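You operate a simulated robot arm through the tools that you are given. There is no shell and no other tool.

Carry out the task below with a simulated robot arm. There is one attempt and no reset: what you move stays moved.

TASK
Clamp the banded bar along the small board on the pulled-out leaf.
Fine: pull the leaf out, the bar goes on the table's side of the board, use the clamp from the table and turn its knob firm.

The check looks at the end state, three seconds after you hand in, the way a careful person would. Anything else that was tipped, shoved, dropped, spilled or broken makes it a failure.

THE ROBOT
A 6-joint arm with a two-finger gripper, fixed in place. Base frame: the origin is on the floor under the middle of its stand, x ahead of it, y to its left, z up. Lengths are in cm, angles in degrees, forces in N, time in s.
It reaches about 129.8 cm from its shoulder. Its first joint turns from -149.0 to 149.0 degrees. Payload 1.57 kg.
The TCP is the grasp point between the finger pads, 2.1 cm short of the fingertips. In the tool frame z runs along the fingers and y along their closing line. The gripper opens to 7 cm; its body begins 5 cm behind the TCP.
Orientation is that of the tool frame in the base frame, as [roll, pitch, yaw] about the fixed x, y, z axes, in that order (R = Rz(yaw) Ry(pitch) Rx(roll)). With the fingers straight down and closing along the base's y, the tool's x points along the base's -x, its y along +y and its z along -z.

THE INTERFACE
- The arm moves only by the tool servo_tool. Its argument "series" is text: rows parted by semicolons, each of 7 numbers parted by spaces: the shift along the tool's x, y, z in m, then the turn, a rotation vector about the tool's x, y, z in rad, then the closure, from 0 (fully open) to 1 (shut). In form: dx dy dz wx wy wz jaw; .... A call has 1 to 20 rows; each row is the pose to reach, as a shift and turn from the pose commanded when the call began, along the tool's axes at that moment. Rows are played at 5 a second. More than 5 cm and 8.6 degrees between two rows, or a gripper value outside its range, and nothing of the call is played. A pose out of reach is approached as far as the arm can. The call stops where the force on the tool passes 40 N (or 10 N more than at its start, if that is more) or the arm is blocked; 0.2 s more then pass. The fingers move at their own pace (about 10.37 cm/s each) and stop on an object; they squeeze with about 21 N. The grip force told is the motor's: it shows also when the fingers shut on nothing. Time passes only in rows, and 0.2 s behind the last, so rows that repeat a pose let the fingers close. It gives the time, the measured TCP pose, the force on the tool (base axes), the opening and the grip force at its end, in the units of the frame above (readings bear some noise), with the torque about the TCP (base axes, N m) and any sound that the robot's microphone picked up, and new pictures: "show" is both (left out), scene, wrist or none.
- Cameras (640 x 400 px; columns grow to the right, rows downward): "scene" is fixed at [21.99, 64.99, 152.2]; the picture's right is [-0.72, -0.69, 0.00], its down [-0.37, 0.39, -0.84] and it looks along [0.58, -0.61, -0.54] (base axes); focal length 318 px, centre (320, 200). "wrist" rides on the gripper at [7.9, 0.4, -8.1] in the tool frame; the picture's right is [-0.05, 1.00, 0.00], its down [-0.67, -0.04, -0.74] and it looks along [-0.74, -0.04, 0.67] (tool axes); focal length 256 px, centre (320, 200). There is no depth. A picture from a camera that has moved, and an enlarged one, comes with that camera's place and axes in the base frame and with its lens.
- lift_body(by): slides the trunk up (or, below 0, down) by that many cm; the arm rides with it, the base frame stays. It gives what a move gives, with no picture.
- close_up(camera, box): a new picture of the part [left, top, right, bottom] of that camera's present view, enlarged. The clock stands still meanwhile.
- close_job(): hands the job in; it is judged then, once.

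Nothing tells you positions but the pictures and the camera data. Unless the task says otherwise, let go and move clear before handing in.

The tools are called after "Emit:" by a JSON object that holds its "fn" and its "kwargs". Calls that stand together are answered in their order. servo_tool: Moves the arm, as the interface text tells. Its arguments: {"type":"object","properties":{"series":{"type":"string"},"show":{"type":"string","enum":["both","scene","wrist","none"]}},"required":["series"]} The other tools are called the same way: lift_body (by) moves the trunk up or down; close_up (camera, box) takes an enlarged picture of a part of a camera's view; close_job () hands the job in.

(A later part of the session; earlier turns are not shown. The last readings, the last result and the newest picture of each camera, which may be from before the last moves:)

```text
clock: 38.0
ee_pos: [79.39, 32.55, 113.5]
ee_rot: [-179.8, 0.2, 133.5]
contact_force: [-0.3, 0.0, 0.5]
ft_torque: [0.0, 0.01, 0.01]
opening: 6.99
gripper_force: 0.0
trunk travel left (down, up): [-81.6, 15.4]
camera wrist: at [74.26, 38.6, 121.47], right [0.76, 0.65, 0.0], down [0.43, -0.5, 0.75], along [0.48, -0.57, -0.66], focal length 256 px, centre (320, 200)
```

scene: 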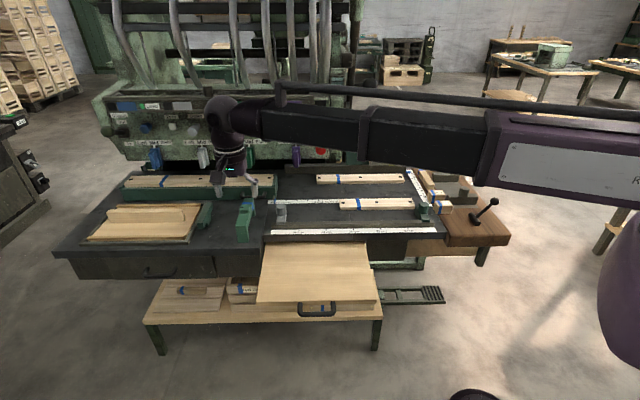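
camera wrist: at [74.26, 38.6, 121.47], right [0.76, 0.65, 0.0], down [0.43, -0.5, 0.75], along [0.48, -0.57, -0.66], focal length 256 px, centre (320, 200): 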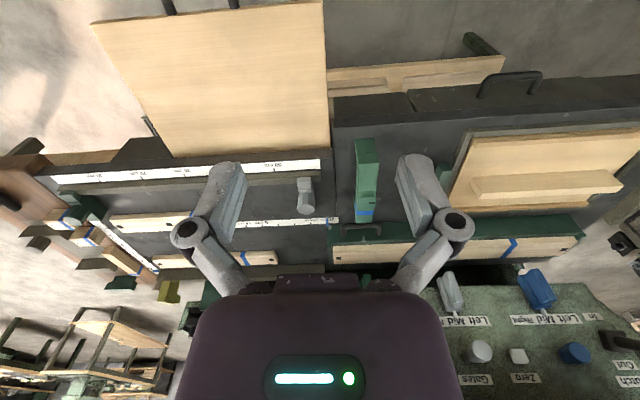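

Now the wrist sees both table sections and the pulled-out leaf. I'll enlarge the left tray, the clamp, and the lower bench.

Emit:
{"fn": "close_up", "kwargs": {"camera": "wrist", "box": [430, 90, 640, 260]}}

Emit:
{"fn": "close_up", "kwargs": {"camera": "wrist", "box": [320, 120, 460, 240]}}

Emit:
{"fn": "close_up", "kwargs": {"camera": "scene", "box": [80, 190, 220, 260]}}

Emit:
{"fn": "close_up", "kwargs": {"camera": "scene", "box": [140, 270, 280, 350]}}

Emit:
{"fn": "close_up", "kwargs": {"camera": "scene", "box": [250, 230, 390, 330]}}

```text
2.35 times, centred on (535, 175) of wrist
camera zoom: at [74.26, 38.6, 121.47], right [0.76, 0.65, 0.0], down [0.43, -0.5, 0.75], along [0.48, -0.57, -0.66], focal length 602 px, centre (-186, 259)
```

zoom: 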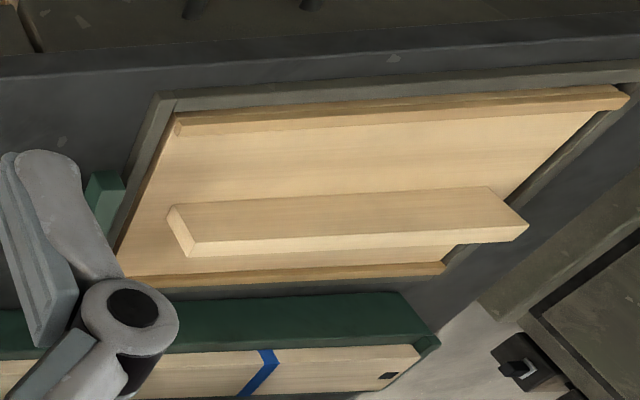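

```text
3.33 times, centred on (390, 180) of wrist
camera zoom: at [74.26, 38.6, 121.47], right [0.76, 0.65, 0.0], down [0.43, -0.5, 0.75], along [0.48, -0.57, -0.66], focal length 853 px, centre (87, 267)
```

zoom: 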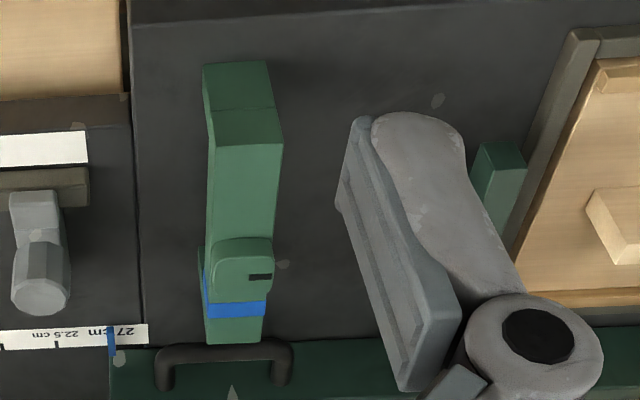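

```text
4.57 times, centred on (150, 225) of scene
camera zoom: at [21.99, 64.99, 152.2], right [-0.72, -0.69, 0.0], down [-0.37, 0.39, -0.84], along [0.58, -0.61, -0.54], focal length 1455 px, centre (1097, 86)
```

zoom: 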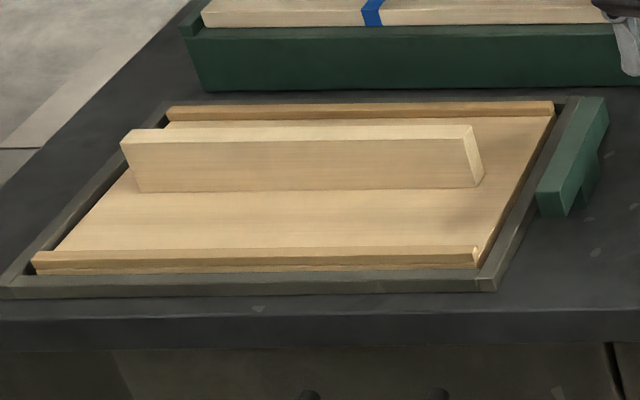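

```text
4.57 times, centred on (210, 310) of scene
camera zoom: at [21.99, 64.99, 152.2], right [-0.72, -0.69, 0.0], down [-0.37, 0.39, -0.84], along [0.58, -0.61, -0.54], focal length 1455 px, centre (823, -303)
```

zoom: 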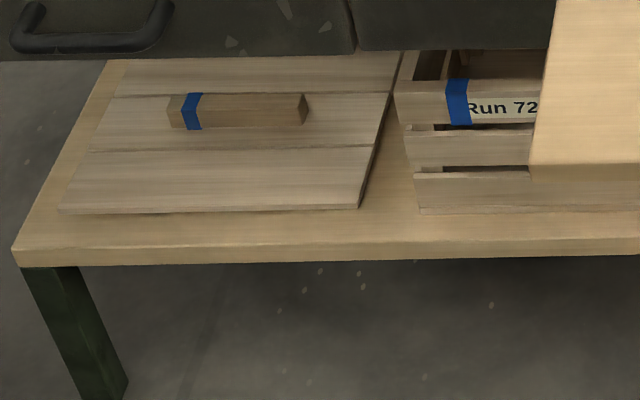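

```text
4.00 times, centred on (320, 280) of scene
camera zoom: at [21.99, 64.99, 152.2], right [-0.72, -0.69, 0.0], down [-0.37, 0.39, -0.84], along [0.58, -0.61, -0.54], focal length 1273 px, centre (320, -120)
```

zoom: 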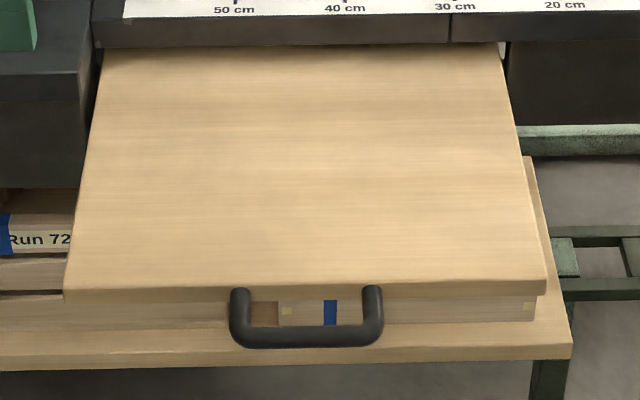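

The leaf fills most of the gap under the table and is empty. I'll check the right-hand wooden section and other areas for the small board.

Emit:
{"fn": "close_up", "kwargs": {"camera": "scene", "box": [400, 150, 480, 200]}}

Emit:
{"fn": "close_up", "kwargs": {"camera": "scene", "box": [410, 180, 510, 260]}}

Emit:
{"fn": "close_up", "kwargs": {"camera": "scene", "box": [0, 100, 120, 220]}}

Emit:
{"fn": "close_up", "kwargs": {"camera": "scene", "box": [330, 120, 430, 190]}}

Emit:
{"fn": "close_up", "kwargs": {"camera": "wrist", "box": [0, 180, 240, 330]}}

```text
8.00 times, centred on (440, 175) of scene
camera zoom: at [21.99, 64.99, 152.2], right [-0.72, -0.69, 0.0], down [-0.37, 0.39, -0.84], along [0.58, -0.61, -0.54], focal length 2546 px, centre (-640, 400)
```

zoom: 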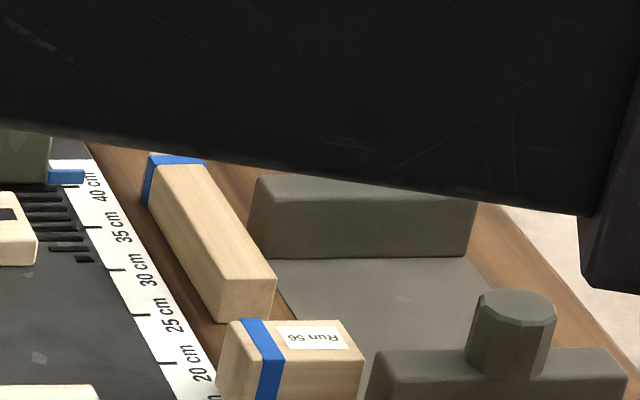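

```text
5.00 times, centred on (460, 220) of scene
camera zoom: at [21.99, 64.99, 152.2], right [-0.72, -0.69, 0.0], down [-0.37, 0.39, -0.84], along [0.58, -0.61, -0.54], focal length 1591 px, centre (-380, 100)
```

zoom: 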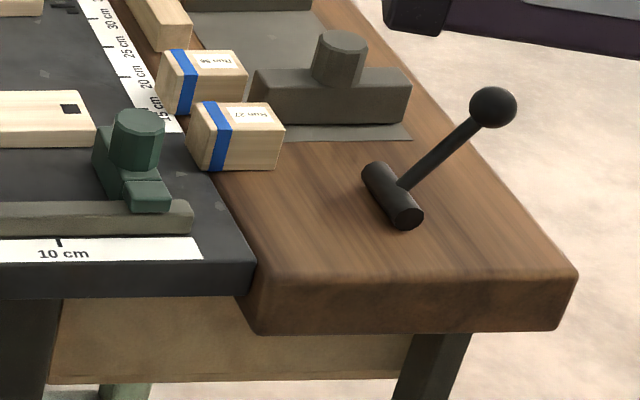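

```text
3.33 times, centred on (60, 160) of scene
camera zoom: at [21.99, 64.99, 152.2], right [-0.72, -0.69, 0.0], down [-0.37, 0.39, -0.84], along [0.58, -0.61, -0.54], focal length 1061 px, centre (1187, 333)
```

zoom: 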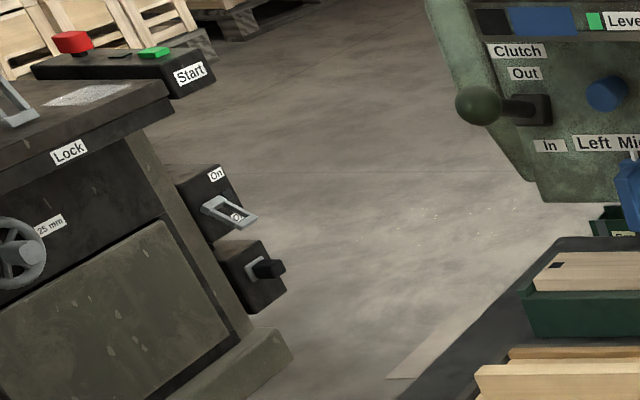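

```text
5.71 times, centred on (380, 155) of scene
camera zoom: at [21.99, 64.99, 152.2], right [-0.72, -0.69, 0.0], down [-0.37, 0.39, -0.84], along [0.58, -0.61, -0.54], focal length 1818 px, centre (-23, 457)
```

zoom: 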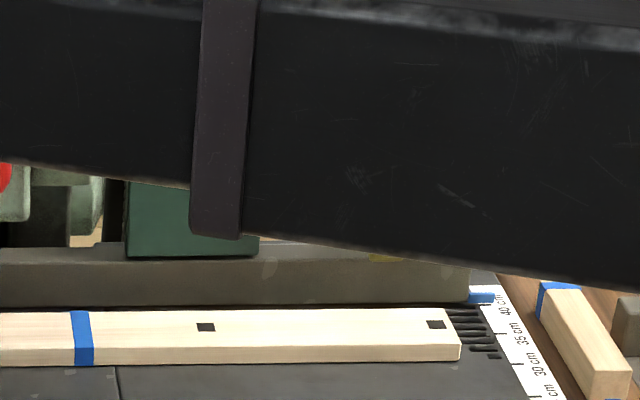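

```text
2.67 times, centred on (120, 255) of wrist
camera zoom: at [74.26, 38.6, 121.47], right [0.76, 0.65, 0.0], down [0.43, -0.5, 0.75], along [0.48, -0.57, -0.66], focal length 683 px, centre (853, 53)
```

zoom: 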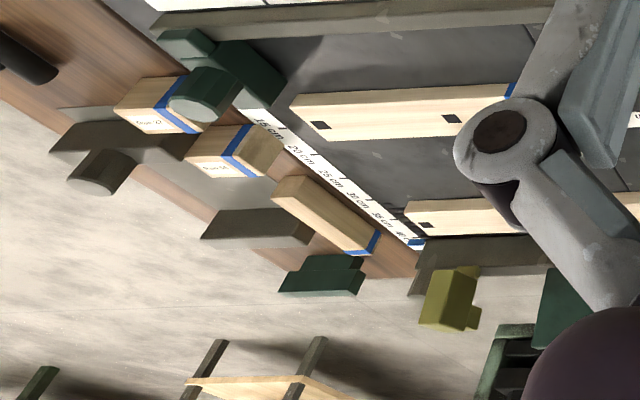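

Nothing obvious on the right section, so I want to look at the leaf, under the table edge, and the lower bench from the front. I'll move the camera back and pitch it up.

Emit:
{"fn": "servo_tool", "kwargs": {"series": "0.02 -0.02 0 0 0 0 0; 0.04 -0.04 0 0 0 0 0; 0.06 -0.06 0 0 0 0 0; 0.08 -0.08 0 0 0 0 0; 0.1 -0.1 0 0 -0.06 0 0; 0.12 -0.12 0 0 -0.12 0 0; 0.14 -0.14 0 0 -0.2 0 0; 0.16 -0.16 0 0 -0.28 0 0; 0.164 -0.178 0 0 -0.36 0 0; 0.164 -0.178 0 0 -0.42 0 0; 0.164 -0.178 0 0 -0.42 0 0", "show": "none"}}

Emit:
{"fn": "lift_body", "kwargs": {"by": -25}}

Emit:
{"fn": "servo_tool", "kwargs": {"series": "0 0 0 0 0 0 0"}}

```text
clock: 40.4
ee_pos: [55.32, 32.24, 115.02]
ee_rot: [-179.8, 24.4, 133.6]
contact_force: [0.6, 0.0, -0.2]
ft_torque: [-0.04, 0.02, -0.04]
opening: 6.99
gripper_force: 0.0
out of reach, approached as far as the arm can: row 7, 8, 9, 10, 11
trunk travel left (down, up): [-81.6, 15.4]
```

```text
clock: 42.9
ee_pos: [55.36, 32.28, 90.02]
ee_rot: [-179.9, 24.4, 133.6]
contact_force: [0.5, 0.6, 0.6]
ft_torque: [-0.01, 0.0, -0.03]
opening: 6.99
gripper_force: 0.0
trunk travel left (down, up): [-56.6, 40.4]
```

```text
clock: 43.3
ee_pos: [55.31, 32.22, 90.04]
ee_rot: [-180.0, 24.3, 133.6]
contact_force: [0.7, 1.2, -0.8]
ft_torque: [0.02, -0.02, 0.02]
opening: 7.02
gripper_force: 0.1
trunk travel left (down, up): [-56.6, 40.4]
camera wrist: at [48.33, 40.09, 94.17], right [0.76, 0.65, 0.02], down [0.18, -0.24, 0.95], along [0.63, -0.72, -0.3], focal length 256 px, centre (320, 200)
```

scene: 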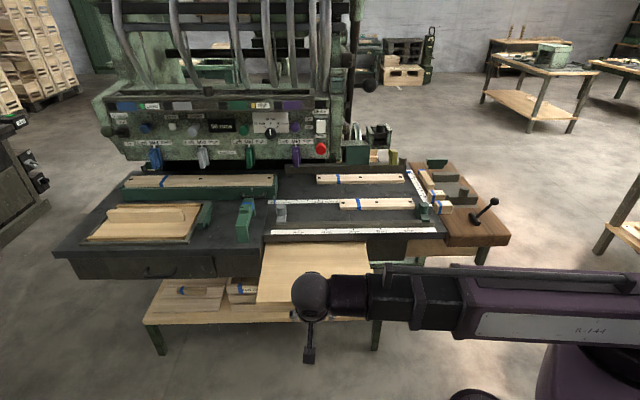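
wrist: 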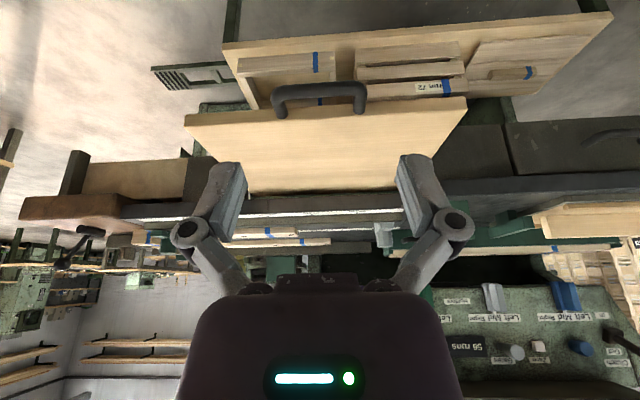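

Emit:
{"fn": "close_up", "kwargs": {"camera": "wrist", "box": [180, 30, 480, 210]}}

Emit:
{"fn": "close_up", "kwargs": {"camera": "wrist", "box": [420, 130, 640, 290]}}

Emit:
{"fn": "close_up", "kwargs": {"camera": "wrist", "box": [230, 30, 560, 130]}}

Emit:
{"fn": "close_up", "kwargs": {"camera": "wrist", "box": [200, 190, 440, 290]}}

```text
2.13 times, centred on (330, 120) of wrist
camera zoom: at [48.33, 40.09, 94.17], right [0.76, 0.65, 0.02], down [0.18, -0.24, 0.95], along [0.63, -0.72, -0.3], focal length 546 px, centre (299, 371)
```

zoom: 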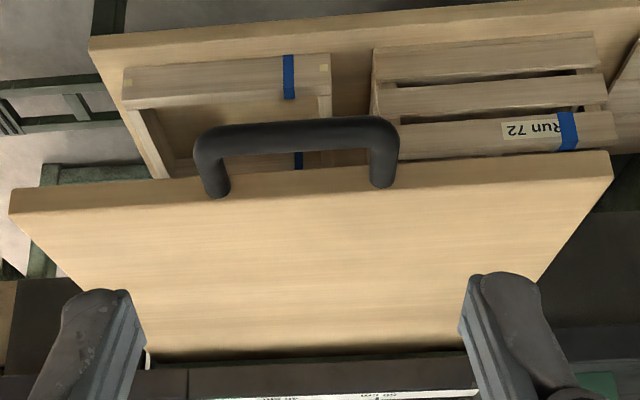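

```text
2.50 times, centred on (530, 210) of wrist
camera zoom: at [48.33, 40.09, 94.17], right [0.76, 0.65, 0.02], down [0.18, -0.24, 0.95], along [0.63, -0.72, -0.3], focal length 640 px, centre (-205, 175)
```

zoom: 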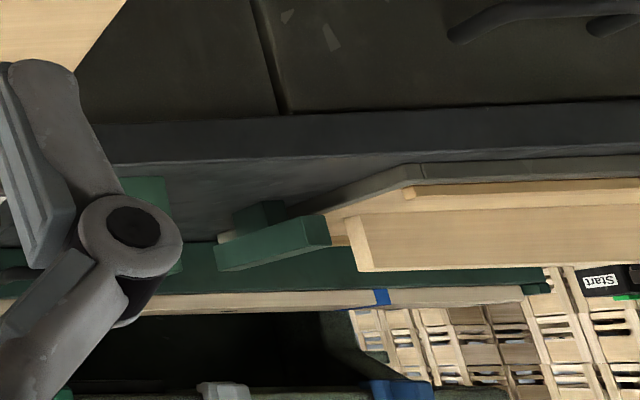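

```text
1.94 times, centred on (395, 80) of wrist
camera zoom: at [48.33, 40.09, 94.17], right [0.76, 0.65, 0.02], down [0.18, -0.24, 0.95], along [0.63, -0.72, -0.3], focal length 496 px, centre (174, 433)
```

zoom: 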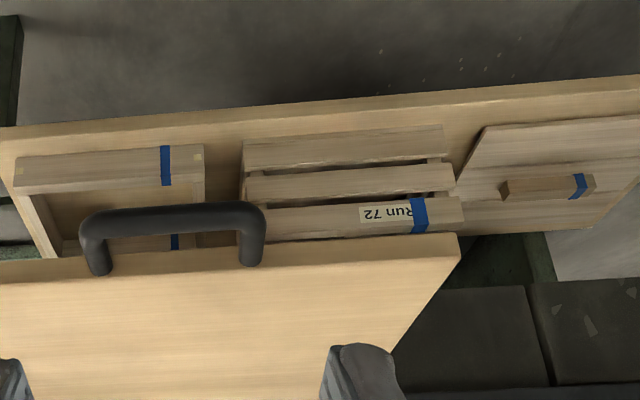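

```text
2.67 times, centred on (320, 240) of wrist
camera zoom: at [48.33, 40.09, 94.17], right [0.76, 0.65, 0.02], down [0.18, -0.24, 0.95], along [0.63, -0.72, -0.3], focal length 683 px, centre (320, 93)
```

zoom: 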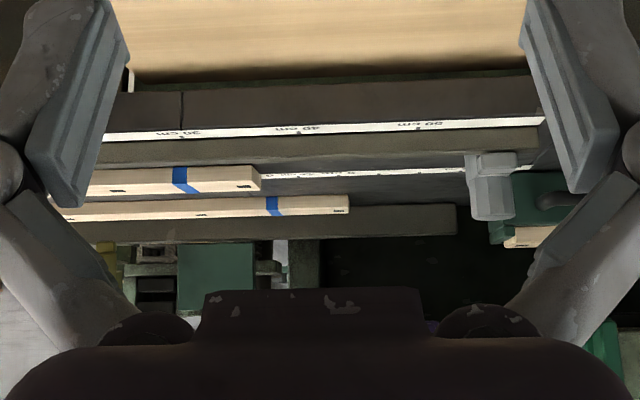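

The leaf is a plain plate, so the candidates for the small board are on the left section's framed panel. I'll raise up and take a closer look at the left tray and the clamp.

Emit:
{"fn": "lift_body", "kwargs": {"by": 22}}

Emit:
{"fn": "servo_tool", "kwargs": {"series": "-0.0195 0.0253 0.0088 0 0.033 0 0; -0.039 0.0505 0.0177 0 0.065 0 0; -0.0585 0.0758 0.0265 0 0.1 0 0; -0.078 0.101 0.0354 0 0.13 0 0; -0.0977 0.1262 0.0442 0 0.16 0 0; -0.1172 0.1515 0.0531 0 0.195 0 0; -0.1368 0.1767 0.0619 0 0.23 0 0; -0.1563 0.202 0.0708 0 0.26 0 0; -0.1758 0.227 0.0796 0 0.29 0 0; -0.1954 0.252 0.0885 0 0.325 0 0; -0.215 0.2777 0.0973 0 0.36 0 0; -0.2345 0.303 0.1062 0 0.39 0 0; -0.254 0.328 0.115 0 0.42 0 0; -0.254 0.328 0.115 0 0.42 0 0"}}

```text
clock: 45.7
ee_pos: [55.34, 32.27, 112.18]
ee_rot: [-179.9, 24.4, 133.7]
contact_force: [-0.4, 0.4, 0.1]
ft_torque: [-0.02, -0.02, 0.03]
opening: 6.99
gripper_force: 0.0
trunk travel left (down, up): [-78.6, 18.4]
```

```text
clock: 48.7
ee_pos: [98.22, 34.68, 110.45]
ee_rot: [-179.9, 0.2, 133.7]
contact_force: [0.5, -0.3, 0.7]
ft_torque: [-0.01, -0.02, -0.03]
opening: 7.01
gripper_force: 0.0
out of reach, approached as far as the arm can: row 2, 3, 4, 5, 6, 7, 8, 9, 10, 11, 12, 13, 14
trunk travel left (down, up): [-78.6, 18.4]
camera wrist: at [92.99, 40.61, 118.5], right [0.76, 0.65, 0.0], down [0.43, -0.5, 0.75], along [0.49, -0.57, -0.66], focal length 256 px, centre (320, 200)
```

scene: 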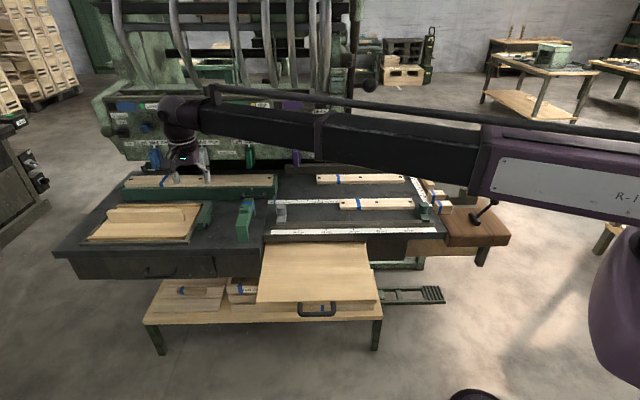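
wrist: 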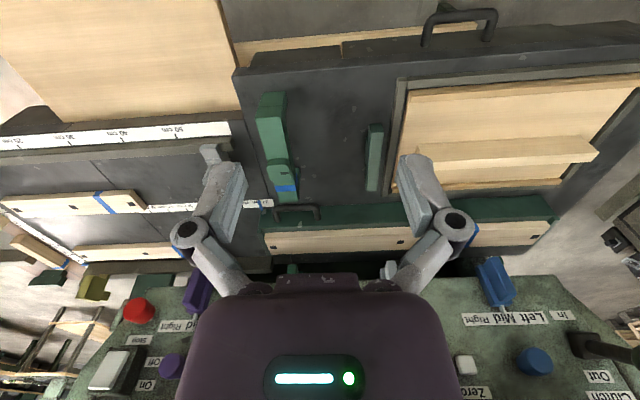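

Emit:
{"fn": "close_up", "kwargs": {"camera": "wrist", "box": [380, 60, 640, 210]}}

Emit:
{"fn": "close_up", "kwargs": {"camera": "wrist", "box": [240, 80, 400, 210]}}

Emit:
{"fn": "close_up", "kwargs": {"camera": "wrist", "box": [220, 10, 480, 70]}}

```text
2.46 times, centred on (510, 135) of wrist
camera zoom: at [92.99, 40.61, 118.5], right [0.76, 0.65, 0.0], down [0.43, -0.5, 0.75], along [0.49, -0.57, -0.66], focal length 630 px, centre (-148, 360)
```

zoom: 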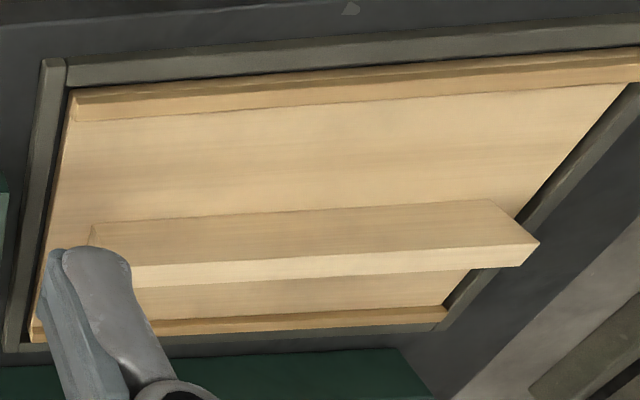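

```text
3.08 times, centred on (320, 145) of wrist
camera zoom: at [92.99, 40.61, 118.5], right [0.76, 0.65, 0.0], down [0.43, -0.5, 0.75], along [0.49, -0.57, -0.66], focal length 788 px, centre (320, 369)
```

zoom: 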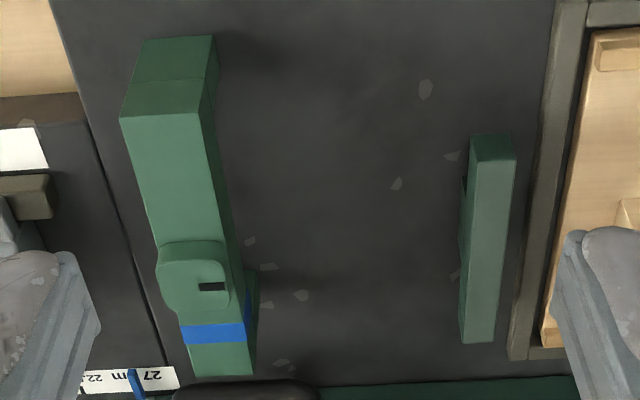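

```text
2.46 times, centred on (350, 40) of wrist
camera zoom: at [92.99, 40.61, 118.5], right [0.76, 0.65, 0.0], down [0.43, -0.5, 0.75], along [0.49, -0.57, -0.66], focal length 630 px, centre (246, 594)
```

zoom: 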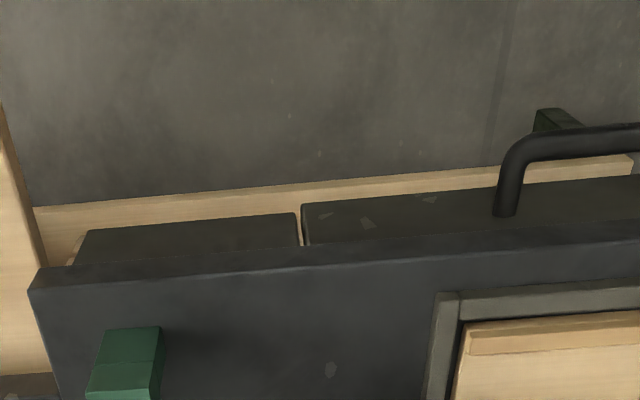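

Nothing else board-like is near here, so I want to look into the gap between the leaf and the table underside. I'll bring the camera low over the leaf looking horizontally toward the table.

Emit:
{"fn": "servo_tool", "kwargs": {"series": "0.002 -0.025 0 0 0 0 0; 0.005 -0.05 0 0 0 0 0; 0.007 -0.075 0 0 0 0 0; 0.01 -0.1 0 0 -0.06 0 0; 0.012 -0.125 0 0 -0.12 0 0; 0.015 -0.15 0 0 -0.18 0 0; 0.017 -0.175 0 0 -0.24 0 0; 0.02 -0.2 0 0 -0.3 0 0; 0.022 -0.225 0 0 -0.36 0 0; 0.025 -0.25 0 0 -0.42 0 0; 0.027 -0.275 0 0 -0.48 0 0; 0.03 -0.3 0 0 -0.55 0 0; 0.03 -0.33 0 0 -0.62 0 0; 0.03 -0.33 0 0 -0.69 0 0; 0.03 -0.33 0 0 -0.75 0 0; 0.03 -0.33 0 0 -0.75 0 0", "show": "wrist"}}

Emit:
{"fn": "lift_body", "kwargs": {"by": -30}}

Emit:
{"fn": "servo_tool", "kwargs": {"series": "0 0 0 0 0 0 0"}}

```text
clock: 52.1
ee_pos: [72.27, 14.16, 115.43]
ee_rot: [-179.9, 43.3, 133.6]
contact_force: [-0.4, 1.4, 1.4]
ft_torque: [0.02, -0.01, 0.0]
opening: 6.99
gripper_force: 0.3
out of reach, approached as far as the arm can: row 7, 8, 9, 10, 11, 12, 13, 14, 15, 16
trunk travel left (down, up): [-78.6, 18.4]
camera wrist: at [64.8, 22.53, 115.91], right [0.75, 0.66, 0.04], down [-0.04, 0.0, 1.0], along [0.66, -0.75, 0.02], focal length 256 px, centre (320, 200)
```

wrist: 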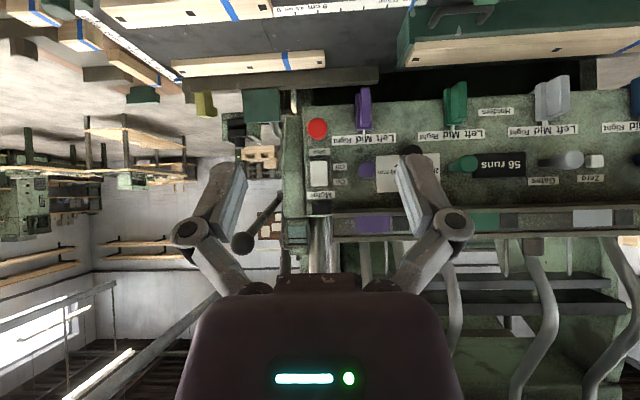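

```text
clock: 55.1
ee_pos: [72.32, 14.18, 85.62]
ee_rot: [-179.9, 43.2, 133.6]
contact_force: [0.4, -0.3, -0.8]
ft_torque: [-0.01, 0.0, -0.02]
opening: 6.99
gripper_force: 0.1
trunk travel left (down, up): [-48.6, 48.4]
```

```text
clock: 55.5
ee_pos: [72.3, 14.09, 85.5]
ee_rot: [180.0, 43.2, 133.6]
contact_force: [0.7, -0.3, 0.0]
ft_torque: [-0.01, 0.01, 0.01]
opening: 7.0
gripper_force: 0.0
trunk travel left (down, up): [-48.6, 48.4]
camera wrist: at [64.78, 22.53, 85.92], right [0.75, 0.66, 0.03], down [-0.04, -0.01, 1.0], along [0.66, -0.75, 0.02], focal length 256 px, centre (320, 200)
```

scene: 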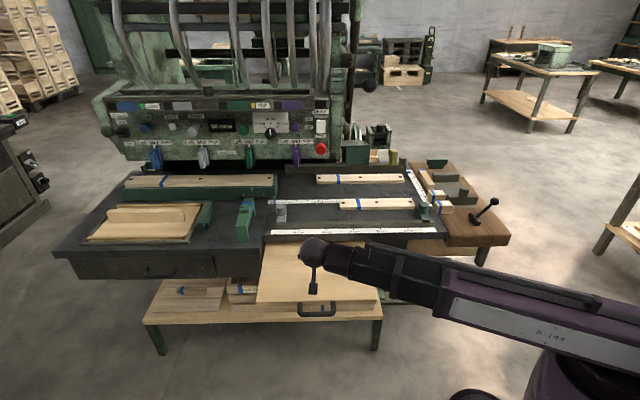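
wrist: 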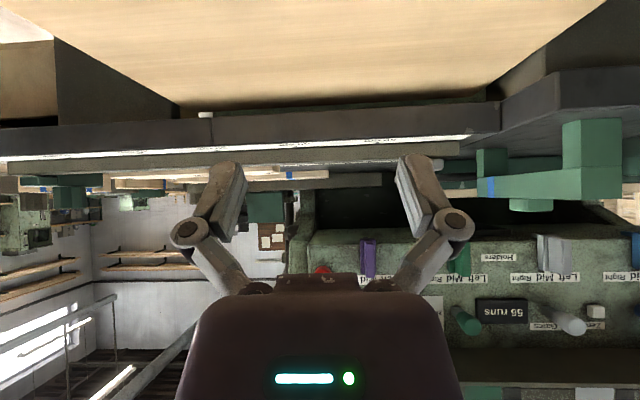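

Emit:
{"fn": "close_up", "kwargs": {"camera": "wrist", "box": [170, 70, 510, 170]}}

Emit:
{"fn": "close_up", "kwargs": {"camera": "wrist", "box": [460, 100, 640, 230]}}

Emit:
{"fn": "close_up", "kwargs": {"camera": "wrist", "box": [0, 130, 320, 260]}}

```text
1.88 times, centred on (340, 120) of wrist
camera zoom: at [64.78, 22.53, 85.92], right [0.75, 0.66, 0.03], down [-0.04, -0.01, 1.0], along [0.66, -0.75, 0.02], focal length 482 px, centre (282, 351)
```

zoom: 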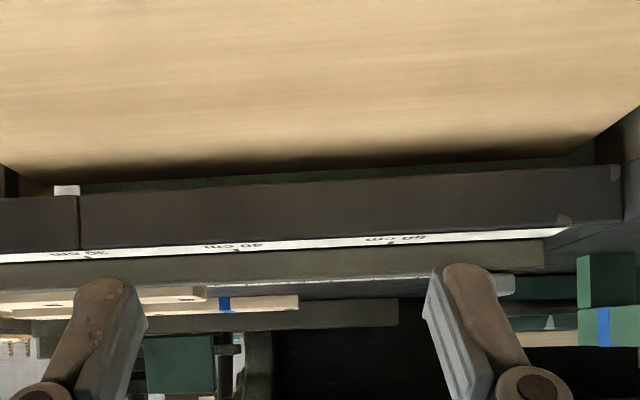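

```text
3.08 times, centred on (550, 165) of wrist
camera zoom: at [64.78, 22.53, 85.92], right [0.75, 0.66, 0.03], down [-0.04, -0.01, 1.0], along [0.66, -0.75, 0.02], focal length 788 px, centre (-388, 308)
```

zoom: 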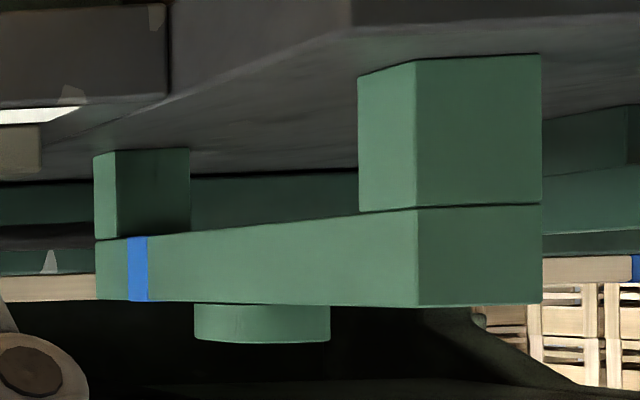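

```text
2.00 times, centred on (160, 195) of wrist
camera zoom: at [64.78, 22.53, 85.92], right [0.75, 0.66, 0.03], down [-0.04, -0.01, 1.0], along [0.66, -0.75, 0.02], focal length 512 px, centre (640, 210)
```

zoom: 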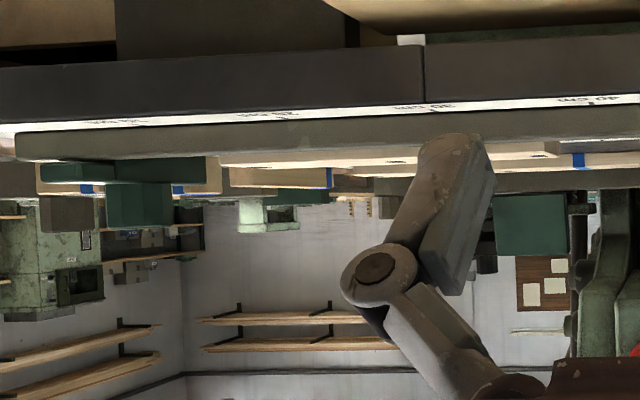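

The gap under the table holds nothing, and the clamp is a two-legged bridge about 17 cm long with a knob on top. I'll raise up and pan around to find the small board elsewhere near the robot.

Emit:
{"fn": "lift_body", "kwargs": {"by": 28}}

Emit:
{"fn": "servo_tool", "kwargs": {"series": "0 0 0 0 0.14 0 0; 0 0 0 0 0.28 0 0; 0 0 0 0 0.42 0 0; 0 0 0 0 0.56 0 0; 0 0 0 0 0.7 0 0; 0 0 0 0 0.755 0 0; 0 0 0 0 0.755 0 0", "show": "none"}}

Emit:
{"fn": "servo_tool", "kwargs": {"series": "0 0 0 0 0 -0.14 0; 0 0 0 0 0 -0.28 0; 0 0 0 0 0 -0.42 0; 0 0 0 0 0 -0.56 0; 0 0 0 0 0 -0.7 0; 0 0 0 0 0 -0.84 0; 0 0 0 0 0 -0.98 0; 0 0 0 0 0 -1.12 0; 0 0 0 0 0 -1.26 0; 0 0 0 0 0 -1.4 0; 0 0 0 0 0 -1.54 0; 0 0 0 0 0 -1.68 0; 0 0 0 0 0 -1.82 0; 0 0 0 0 0 -1.96 0; 0 0 0 0 0 -2.1 0; 0 0 0 0 0 -2.1 0"}}

```text
clock: 58.3
ee_pos: [72.25, 14.25, 113.5]
ee_rot: [-179.8, 43.3, 133.6]
contact_force: [-0.4, 0.2, -0.7]
ft_torque: [-0.01, 0.02, 0.0]
opening: 6.99
gripper_force: 0.0
trunk travel left (down, up): [-76.6, 20.4]
```

```text
clock: 59.9
ee_pos: [72.32, 14.26, 108.42]
ee_rot: [-179.9, -0.1, 133.6]
contact_force: [0.0, -0.1, -0.3]
ft_torque: [-0.03, 0.0, 0.0]
opening: 7.02
gripper_force: 0.1
out of reach, approached as far as the arm can: row 1, 2, 3, 4, 5, 6, 7
trunk travel left (down, up): [-76.6, 20.4]
```

```text
clock: 63.3
ee_pos: [72.17, 14.11, 108.45]
ee_rot: [179.9, -0.1, -106.0]
contact_force: [0.3, -0.2, 0.1]
ft_torque: [-0.02, -0.04, 0.01]
opening: 7.0
gripper_force: 0.1
trunk travel left (down, up): [-76.6, 20.4]
camera wrist: at [69.68, 6.52, 116.51], right [-0.95, 0.33, 0.0], down [0.22, 0.63, 0.74], along [0.24, 0.7, -0.67], focal length 256 px, centre (320, 200)
```

scene: 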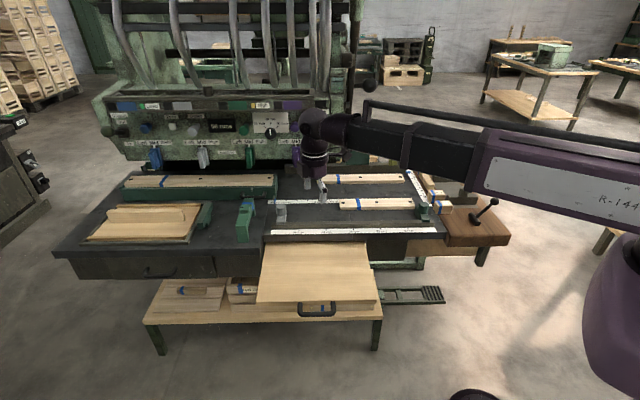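
wrist: 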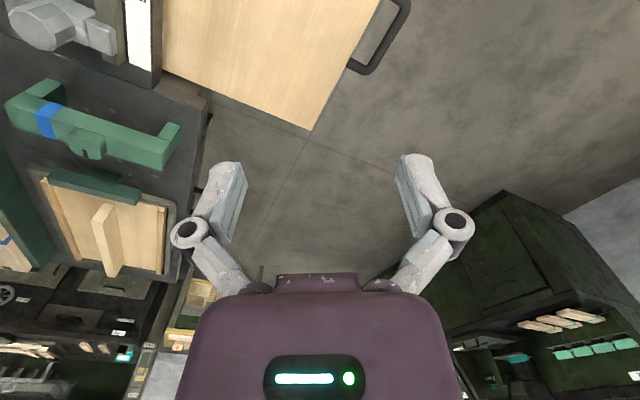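

Emit:
{"fn": "close_up", "kwargs": {"camera": "wrist", "box": [0, 60, 220, 200]}}

Emit:
{"fn": "close_up", "kwargs": {"camera": "wrist", "box": [0, 150, 200, 280]}}

Emit:
{"fn": "close_up", "kwargs": {"camera": "wrist", "box": [440, 180, 640, 400]}}

Emit:
{"fn": "close_up", "kwargs": {"camera": "wrist", "box": [0, 260, 200, 400]}}

```text
2.86 times, centred on (110, 130) of wrist
camera zoom: at [69.68, 6.52, 116.51], right [-0.95, 0.33, 0.0], down [0.22, 0.63, 0.74], along [0.24, 0.7, -0.67], focal length 731 px, centre (920, 400)
```

zoom: 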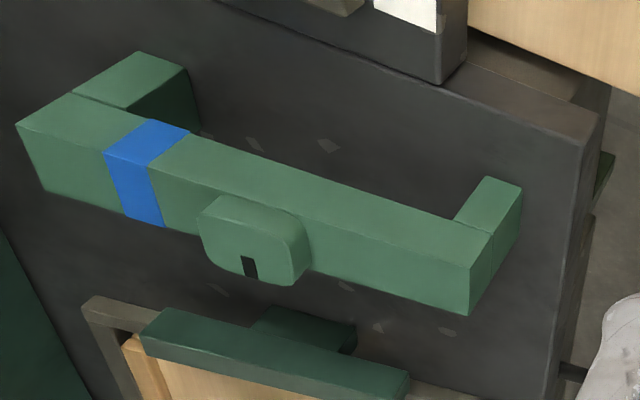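

```text
3.08 times, centred on (100, 215) of wrist
camera zoom: at [69.68, 6.52, 116.51], right [-0.95, 0.33, 0.0], down [0.22, 0.63, 0.74], along [0.24, 0.7, -0.67], focal length 788 px, centre (997, 154)
```

zoom: 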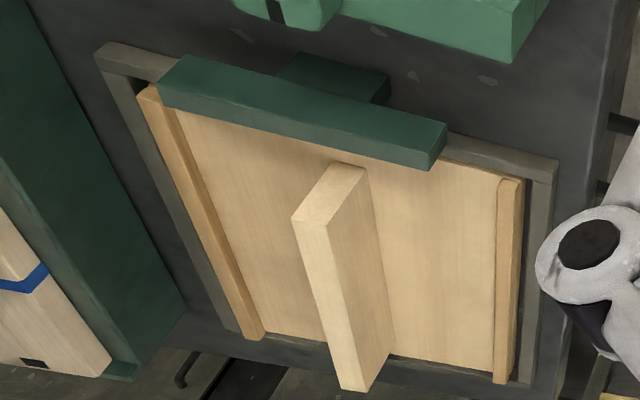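

```text
1.82 times, centred on (540, 290) of wrist
camera zoom: at [69.68, 6.52, 116.51], right [-0.95, 0.33, 0.0], down [0.22, 0.63, 0.74], along [0.24, 0.7, -0.67], focal length 465 px, centre (-80, 36)
```

zoom: 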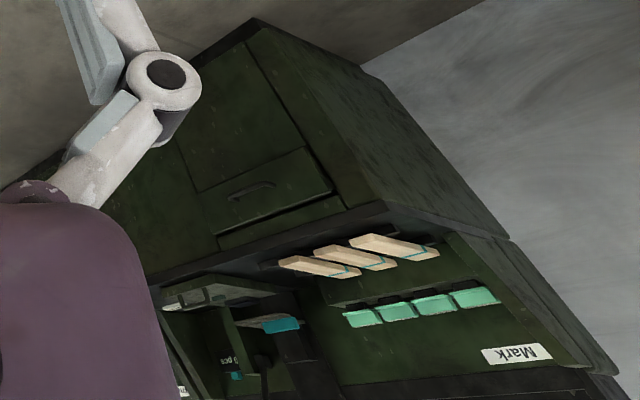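

```text
2.86 times, centred on (100, 330) of wrist
camera zoom: at [69.68, 6.52, 116.51], right [-0.95, 0.33, 0.0], down [0.22, 0.63, 0.74], along [0.24, 0.7, -0.67], focal length 731 px, centre (949, -171)
```

zoom: 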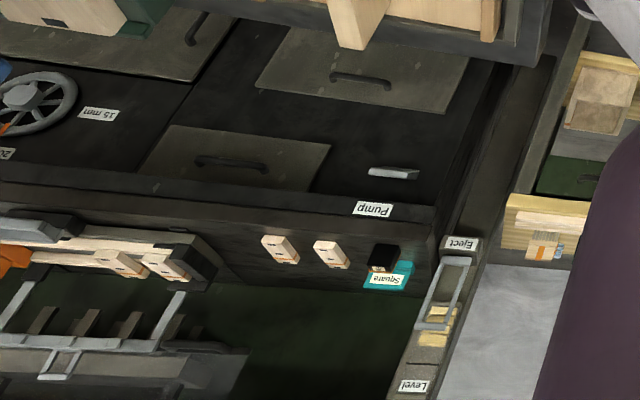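

Emit:
{"fn": "servo_tool", "kwargs": {"series": "0 0 0 0 0 -0.14 0; 0 0 0 0 0 -0.28 0; 0 0 0 0 0 -0.42 0; 0 0 0 0 0 -0.56 0; 0 0 0 0 0 -0.7 0; 0 0 0 0 0 -0.84 0; 0 0 0 0 0 -0.98 0; 0 0 0 0 0 -1.12 0; 0 0 0 0 0 -1.26 0; 0 0 0 0 0 -1.4 0; 0 0 0 0 0 -1.5 0; 0 0 0 0 0 -1.5 0", "show": "wrist"}}

```text
clock: 65.9
ee_pos: [72.17, 14.14, 108.46]
ee_rot: [179.9, 0.2, -20.0]
contact_force: [0.3, 0.3, 1.0]
ft_torque: [-0.04, -0.01, 0.01]
opening: 7.03
gripper_force: 0.0
trunk travel left (down, up): [-76.6, 20.4]
camera wrist: at [79.62, 10.91, 116.49], right [-0.39, -0.92, 0.0], down [-0.61, 0.26, 0.75], along [-0.69, 0.29, -0.67], focal length 256 px, centre (320, 200)
```

wrist: 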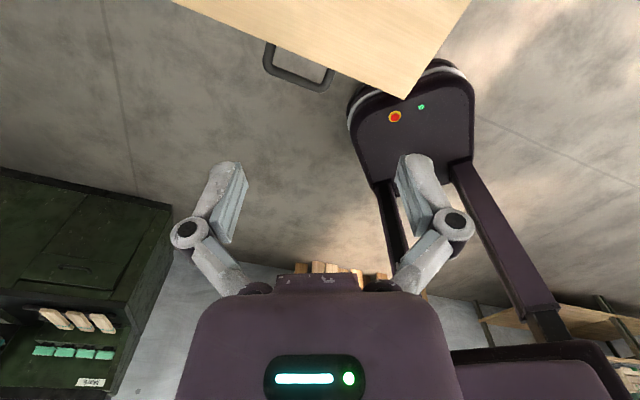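

Behind there is only the robot base and floor. I'll go look at the right-hand section and the two table bars from closer.

Emit:
{"fn": "servo_tool", "kwargs": {"series": "0 0.023 0 0 0 0.145 0; 0 0.047 0 0 0 0.29 0; 0 0.07 0 0 0 0.435 0; 0 0.093 0 0 0 0.58 0; 0 0.116 0 0 0 0.725 0; 0 0.14 0 0 0 0.87 0; 0 0.163 0 0 0 1.015 0; 0 0.186 0 0 0 1.16 0; 0 0.209 0 0 0 1.305 0; 0 0.233 0 0 0 1.45 0; 0 0.256 0 0 0 1.595 0; 0 0.279 0 0 0 1.74 0; 0 0.302 0 0 0 1.885 0; 0 0.326 0 0 0 2.03 0; 0 0.349 0 0 0 2.175 0; 0 0.372 0 0 0 2.32 0; 0 0.395 0 0 0 2.465 0; 0 0.419 0 0 0 2.61 0; 0 0.442 0 0 0 2.755 0; 0 0.465 0 0 0 2.9 0", "show": "none"}}

Emit:
{"fn": "servo_tool", "kwargs": {"series": "0 0 0 0 0 0.14 0; 0 0 0 0 0 0.28 0; 0 0 0 0 0 0.42 0; 0 0 0 0 0 0.56 0; 0 0 0 0 0 0.7 0; 0 0 0 0 0 0.7 0"}}

```text
clock: 70.1
ee_pos: [56.2, -29.51, 108.52]
ee_rot: [-180.0, -0.1, 173.4]
contact_force: [0.4, 0.0, -0.3]
ft_torque: [-0.01, 0.04, -0.01]
opening: 7.02
gripper_force: 0.0
trunk travel left (down, up): [-76.6, 20.4]
```

```text
clock: 71.5
ee_pos: [56.23, -29.5, 108.49]
ee_rot: [-179.8, 0.0, 133.3]
contact_force: [-0.3, 0.4, -0.1]
ft_torque: [0.0, 0.02, 0.04]
opening: 7.01
gripper_force: 0.1
trunk travel left (down, up): [-76.6, 20.4]
camera wrist: at [51.09, -23.57, 116.51], right [0.76, 0.65, 0.0], down [0.43, -0.51, 0.74], along [0.48, -0.57, -0.67], focal length 256 px, centre (320, 200)
```

scene: 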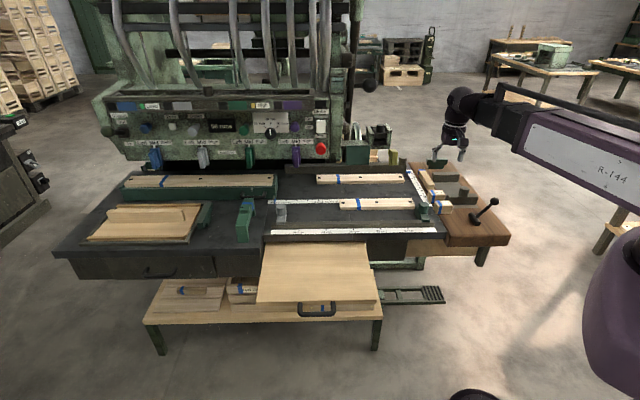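
wrist: 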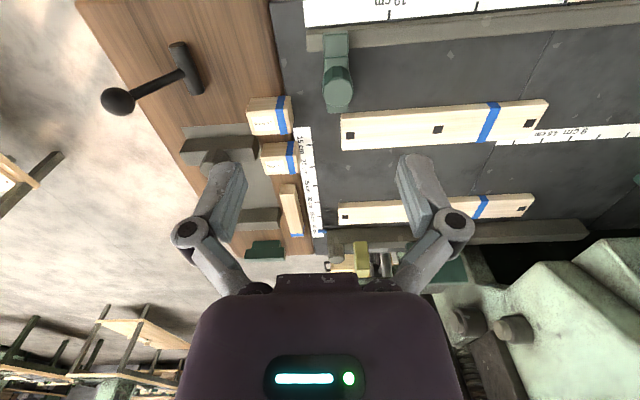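

Emit:
{"fn": "close_up", "kwargs": {"camera": "wrist", "box": [170, 80, 340, 260]}}

Emit:
{"fn": "close_up", "kwargs": {"camera": "wrist", "box": [300, 80, 640, 260]}}

Emit:
{"fn": "close_up", "kwargs": {"camera": "wrist", "box": [300, 230, 460, 300]}}

Emit:
{"fn": "close_up", "kwargs": {"camera": "scene", "box": [300, 120, 440, 220]}}

Emit:
{"fn": "close_up", "kwargs": {"camera": "scene", "box": [110, 160, 310, 260]}}

```text
2.22 times, centred on (255, 170) of wrist
camera zoom: at [51.09, -23.57, 116.51], right [0.76, 0.65, 0.0], down [0.43, -0.51, 0.74], along [0.48, -0.57, -0.67], focal length 569 px, centre (464, 267)
```

zoom: 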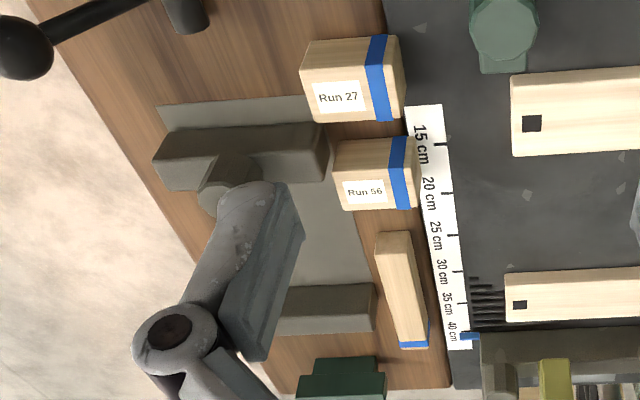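

```text
1.88 times, centred on (470, 170) of wrist
camera zoom: at [51.09, -23.57, 116.51], right [0.76, 0.65, 0.0], down [0.43, -0.51, 0.74], along [0.48, -0.57, -0.67], focal length 482 px, centre (38, 256)
```

zoom: 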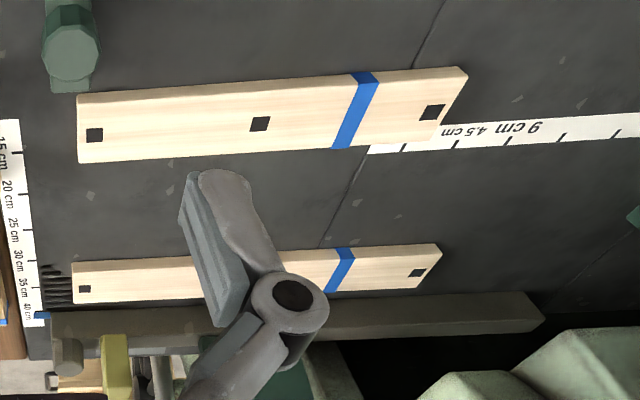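

```text
4.00 times, centred on (380, 265) of wrist
camera zoom: at [51.09, -23.57, 116.51], right [0.76, 0.65, 0.0], down [0.43, -0.51, 0.74], along [0.48, -0.57, -0.67], focal length 1024 px, centre (80, -60)
```

zoom: 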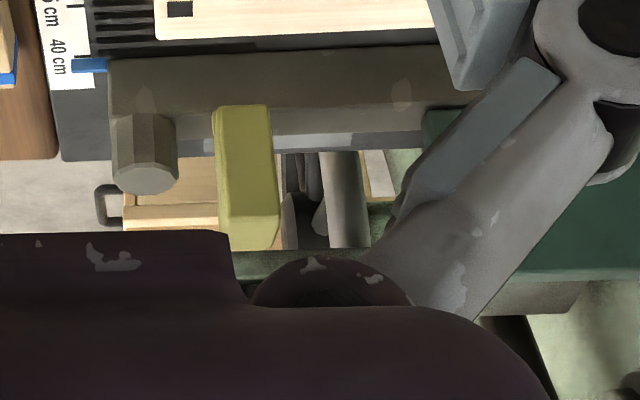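

```text
4.00 times, centred on (370, 170) of scene
camera zoom: at [21.99, 64.99, 152.2], right [-0.72, -0.69, 0.0], down [-0.37, 0.39, -0.84], along [0.58, -0.61, -0.54], focal length 1273 px, centre (120, 320)
```

zoom: 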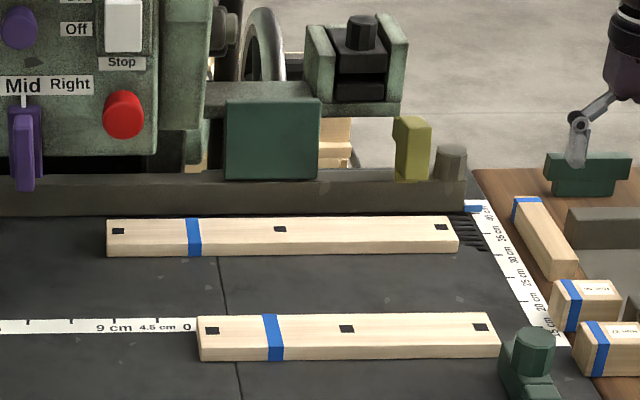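

```text
3.20 times, centred on (210, 210) of scene
camera zoom: at [21.99, 64.99, 152.2], right [-0.72, -0.69, 0.0], down [-0.37, 0.39, -0.84], along [0.58, -0.61, -0.54], focal length 1018 px, centre (672, 168)
```

zoom: 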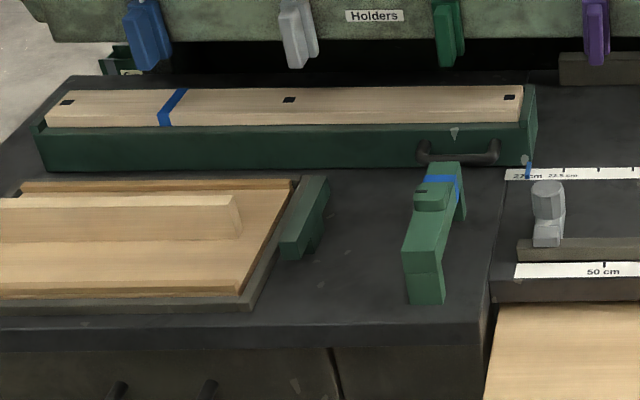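

I still haven't found an obvious small board. I'll zoom strongly on the leaf surface, the trough, the planks on the lower bench and other candidates.

Emit:
{"fn": "close_up", "kwargs": {"camera": "scene", "box": [255, 235, 345, 290]}}

Emit:
{"fn": "close_up", "kwargs": {"camera": "scene", "box": [310, 235, 400, 290]}}

Emit:
{"fn": "close_up", "kwargs": {"camera": "scene", "box": [110, 165, 290, 215]}}

Emit:
{"fn": "close_up", "kwargs": {"camera": "scene", "box": [300, 270, 460, 370]}}

Emit:
{"fn": "close_up", "kwargs": {"camera": "scene", "box": [480, 130, 640, 270]}}

```text
7.11 times, centred on (300, 262) of scene
camera zoom: at [21.99, 64.99, 152.2], right [-0.72, -0.69, 0.0], down [-0.37, 0.39, -0.84], along [0.58, -0.61, -0.54], focal length 2263 px, centre (462, -244)
```

zoom: 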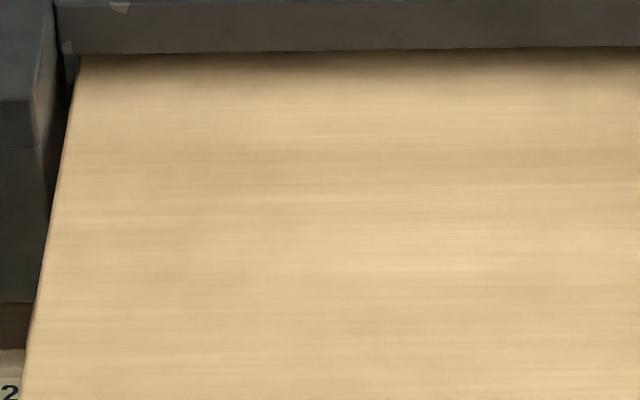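

```text
7.11 times, centred on (355, 262) of scene
camera zoom: at [21.99, 64.99, 152.2], right [-0.72, -0.69, 0.0], down [-0.37, 0.39, -0.84], along [0.58, -0.61, -0.54], focal length 2263 px, centre (71, -244)
```

zoom: 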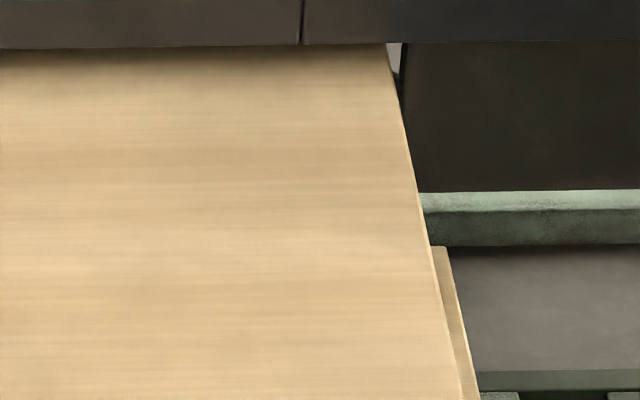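

```text
3.56 times, centred on (200, 190) of scene
camera zoom: at [21.99, 64.99, 152.2], right [-0.72, -0.69, 0.0], down [-0.37, 0.39, -0.84], along [0.58, -0.61, -0.54], focal length 1132 px, centre (747, 236)
```

zoom: 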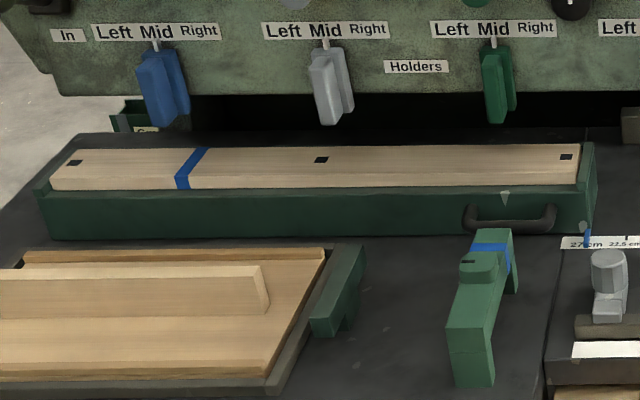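

```text
4.00 times, centred on (380, 320) of scene
camera zoom: at [21.99, 64.99, 152.2], right [-0.72, -0.69, 0.0], down [-0.37, 0.39, -0.84], along [0.58, -0.61, -0.54], focal length 1273 px, centre (80, -280)
```

zoom: 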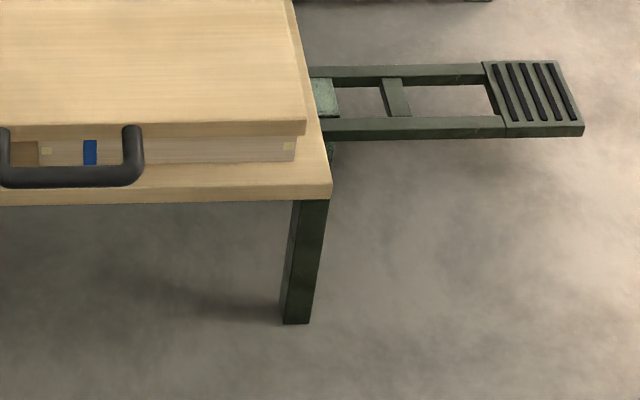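

```text
2.86 times, centred on (560, 200) of scene
camera zoom: at [21.99, 64.99, 152.2], right [-0.72, -0.69, 0.0], down [-0.37, 0.39, -0.84], along [0.58, -0.61, -0.54], focal length 909 px, centre (-366, 200)
```

zoom: 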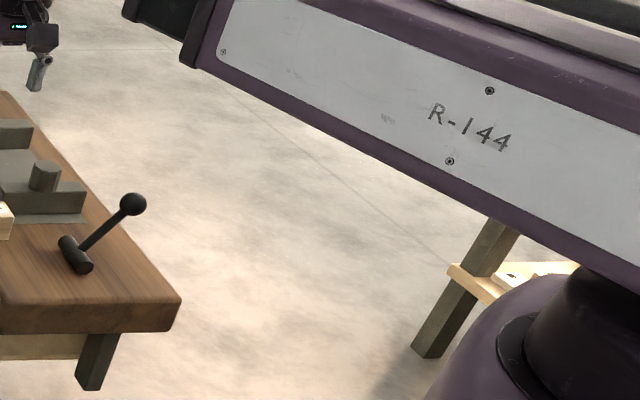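

There's a partly hidden bench at the right behind the robot arm, with things on it. I'll turn the wrist camera toward -y to look at it.

Emit:
{"fn": "servo_tool", "kwargs": {"series": "0.003 -0.026 0 0 0 0.08 0; 0.006 -0.052 0 0 0 0.16 0; 0.009 -0.078 0 0 0 0.24 0; 0.012 -0.104 0 0 0 0.32 0; 0.016 -0.13 0 0 0 0.4 0; 0.019 -0.156 0 0 0 0.48 0; 0.022 -0.181 0 0 0 0.56 0; 0.025 -0.207 0 0 0 0.64 0; 0.028 -0.233 0 0 0 0.7 0; 0.031 -0.259 0 0 0 0.756 0; 0.031 -0.259 0 0 0 0.756 0"}}

```text
clock: 73.9
ee_pos: [35.3, -45.16, 108.53]
ee_rot: [-179.9, 0.0, 90.2]
contact_force: [-0.5, 0.8, -0.2]
ft_torque: [0.03, -0.03, 0.02]
opening: 6.97
gripper_force: 0.0
trunk travel left (down, up): [-76.6, 20.4]
camera wrist: at [35.66, -37.25, 116.5], right [1.0, -0.05, 0.0], down [-0.03, -0.67, 0.75], along [-0.04, -0.74, -0.67], focal length 256 px, centre (320, 200)
```

scene: 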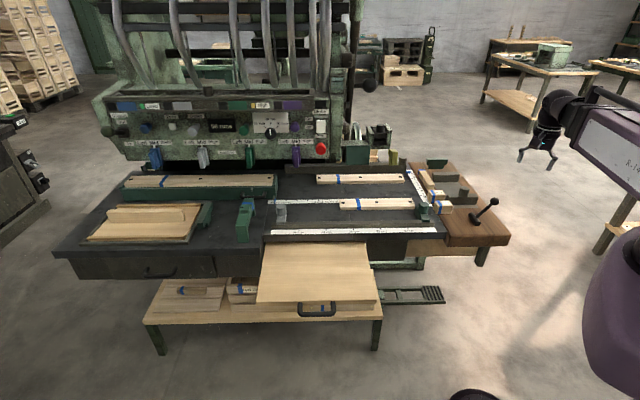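
wrist: 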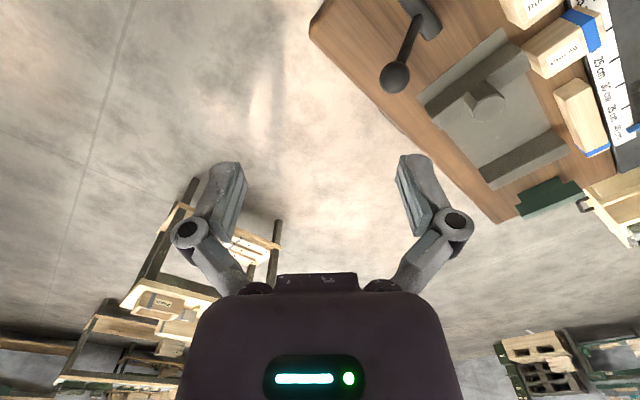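

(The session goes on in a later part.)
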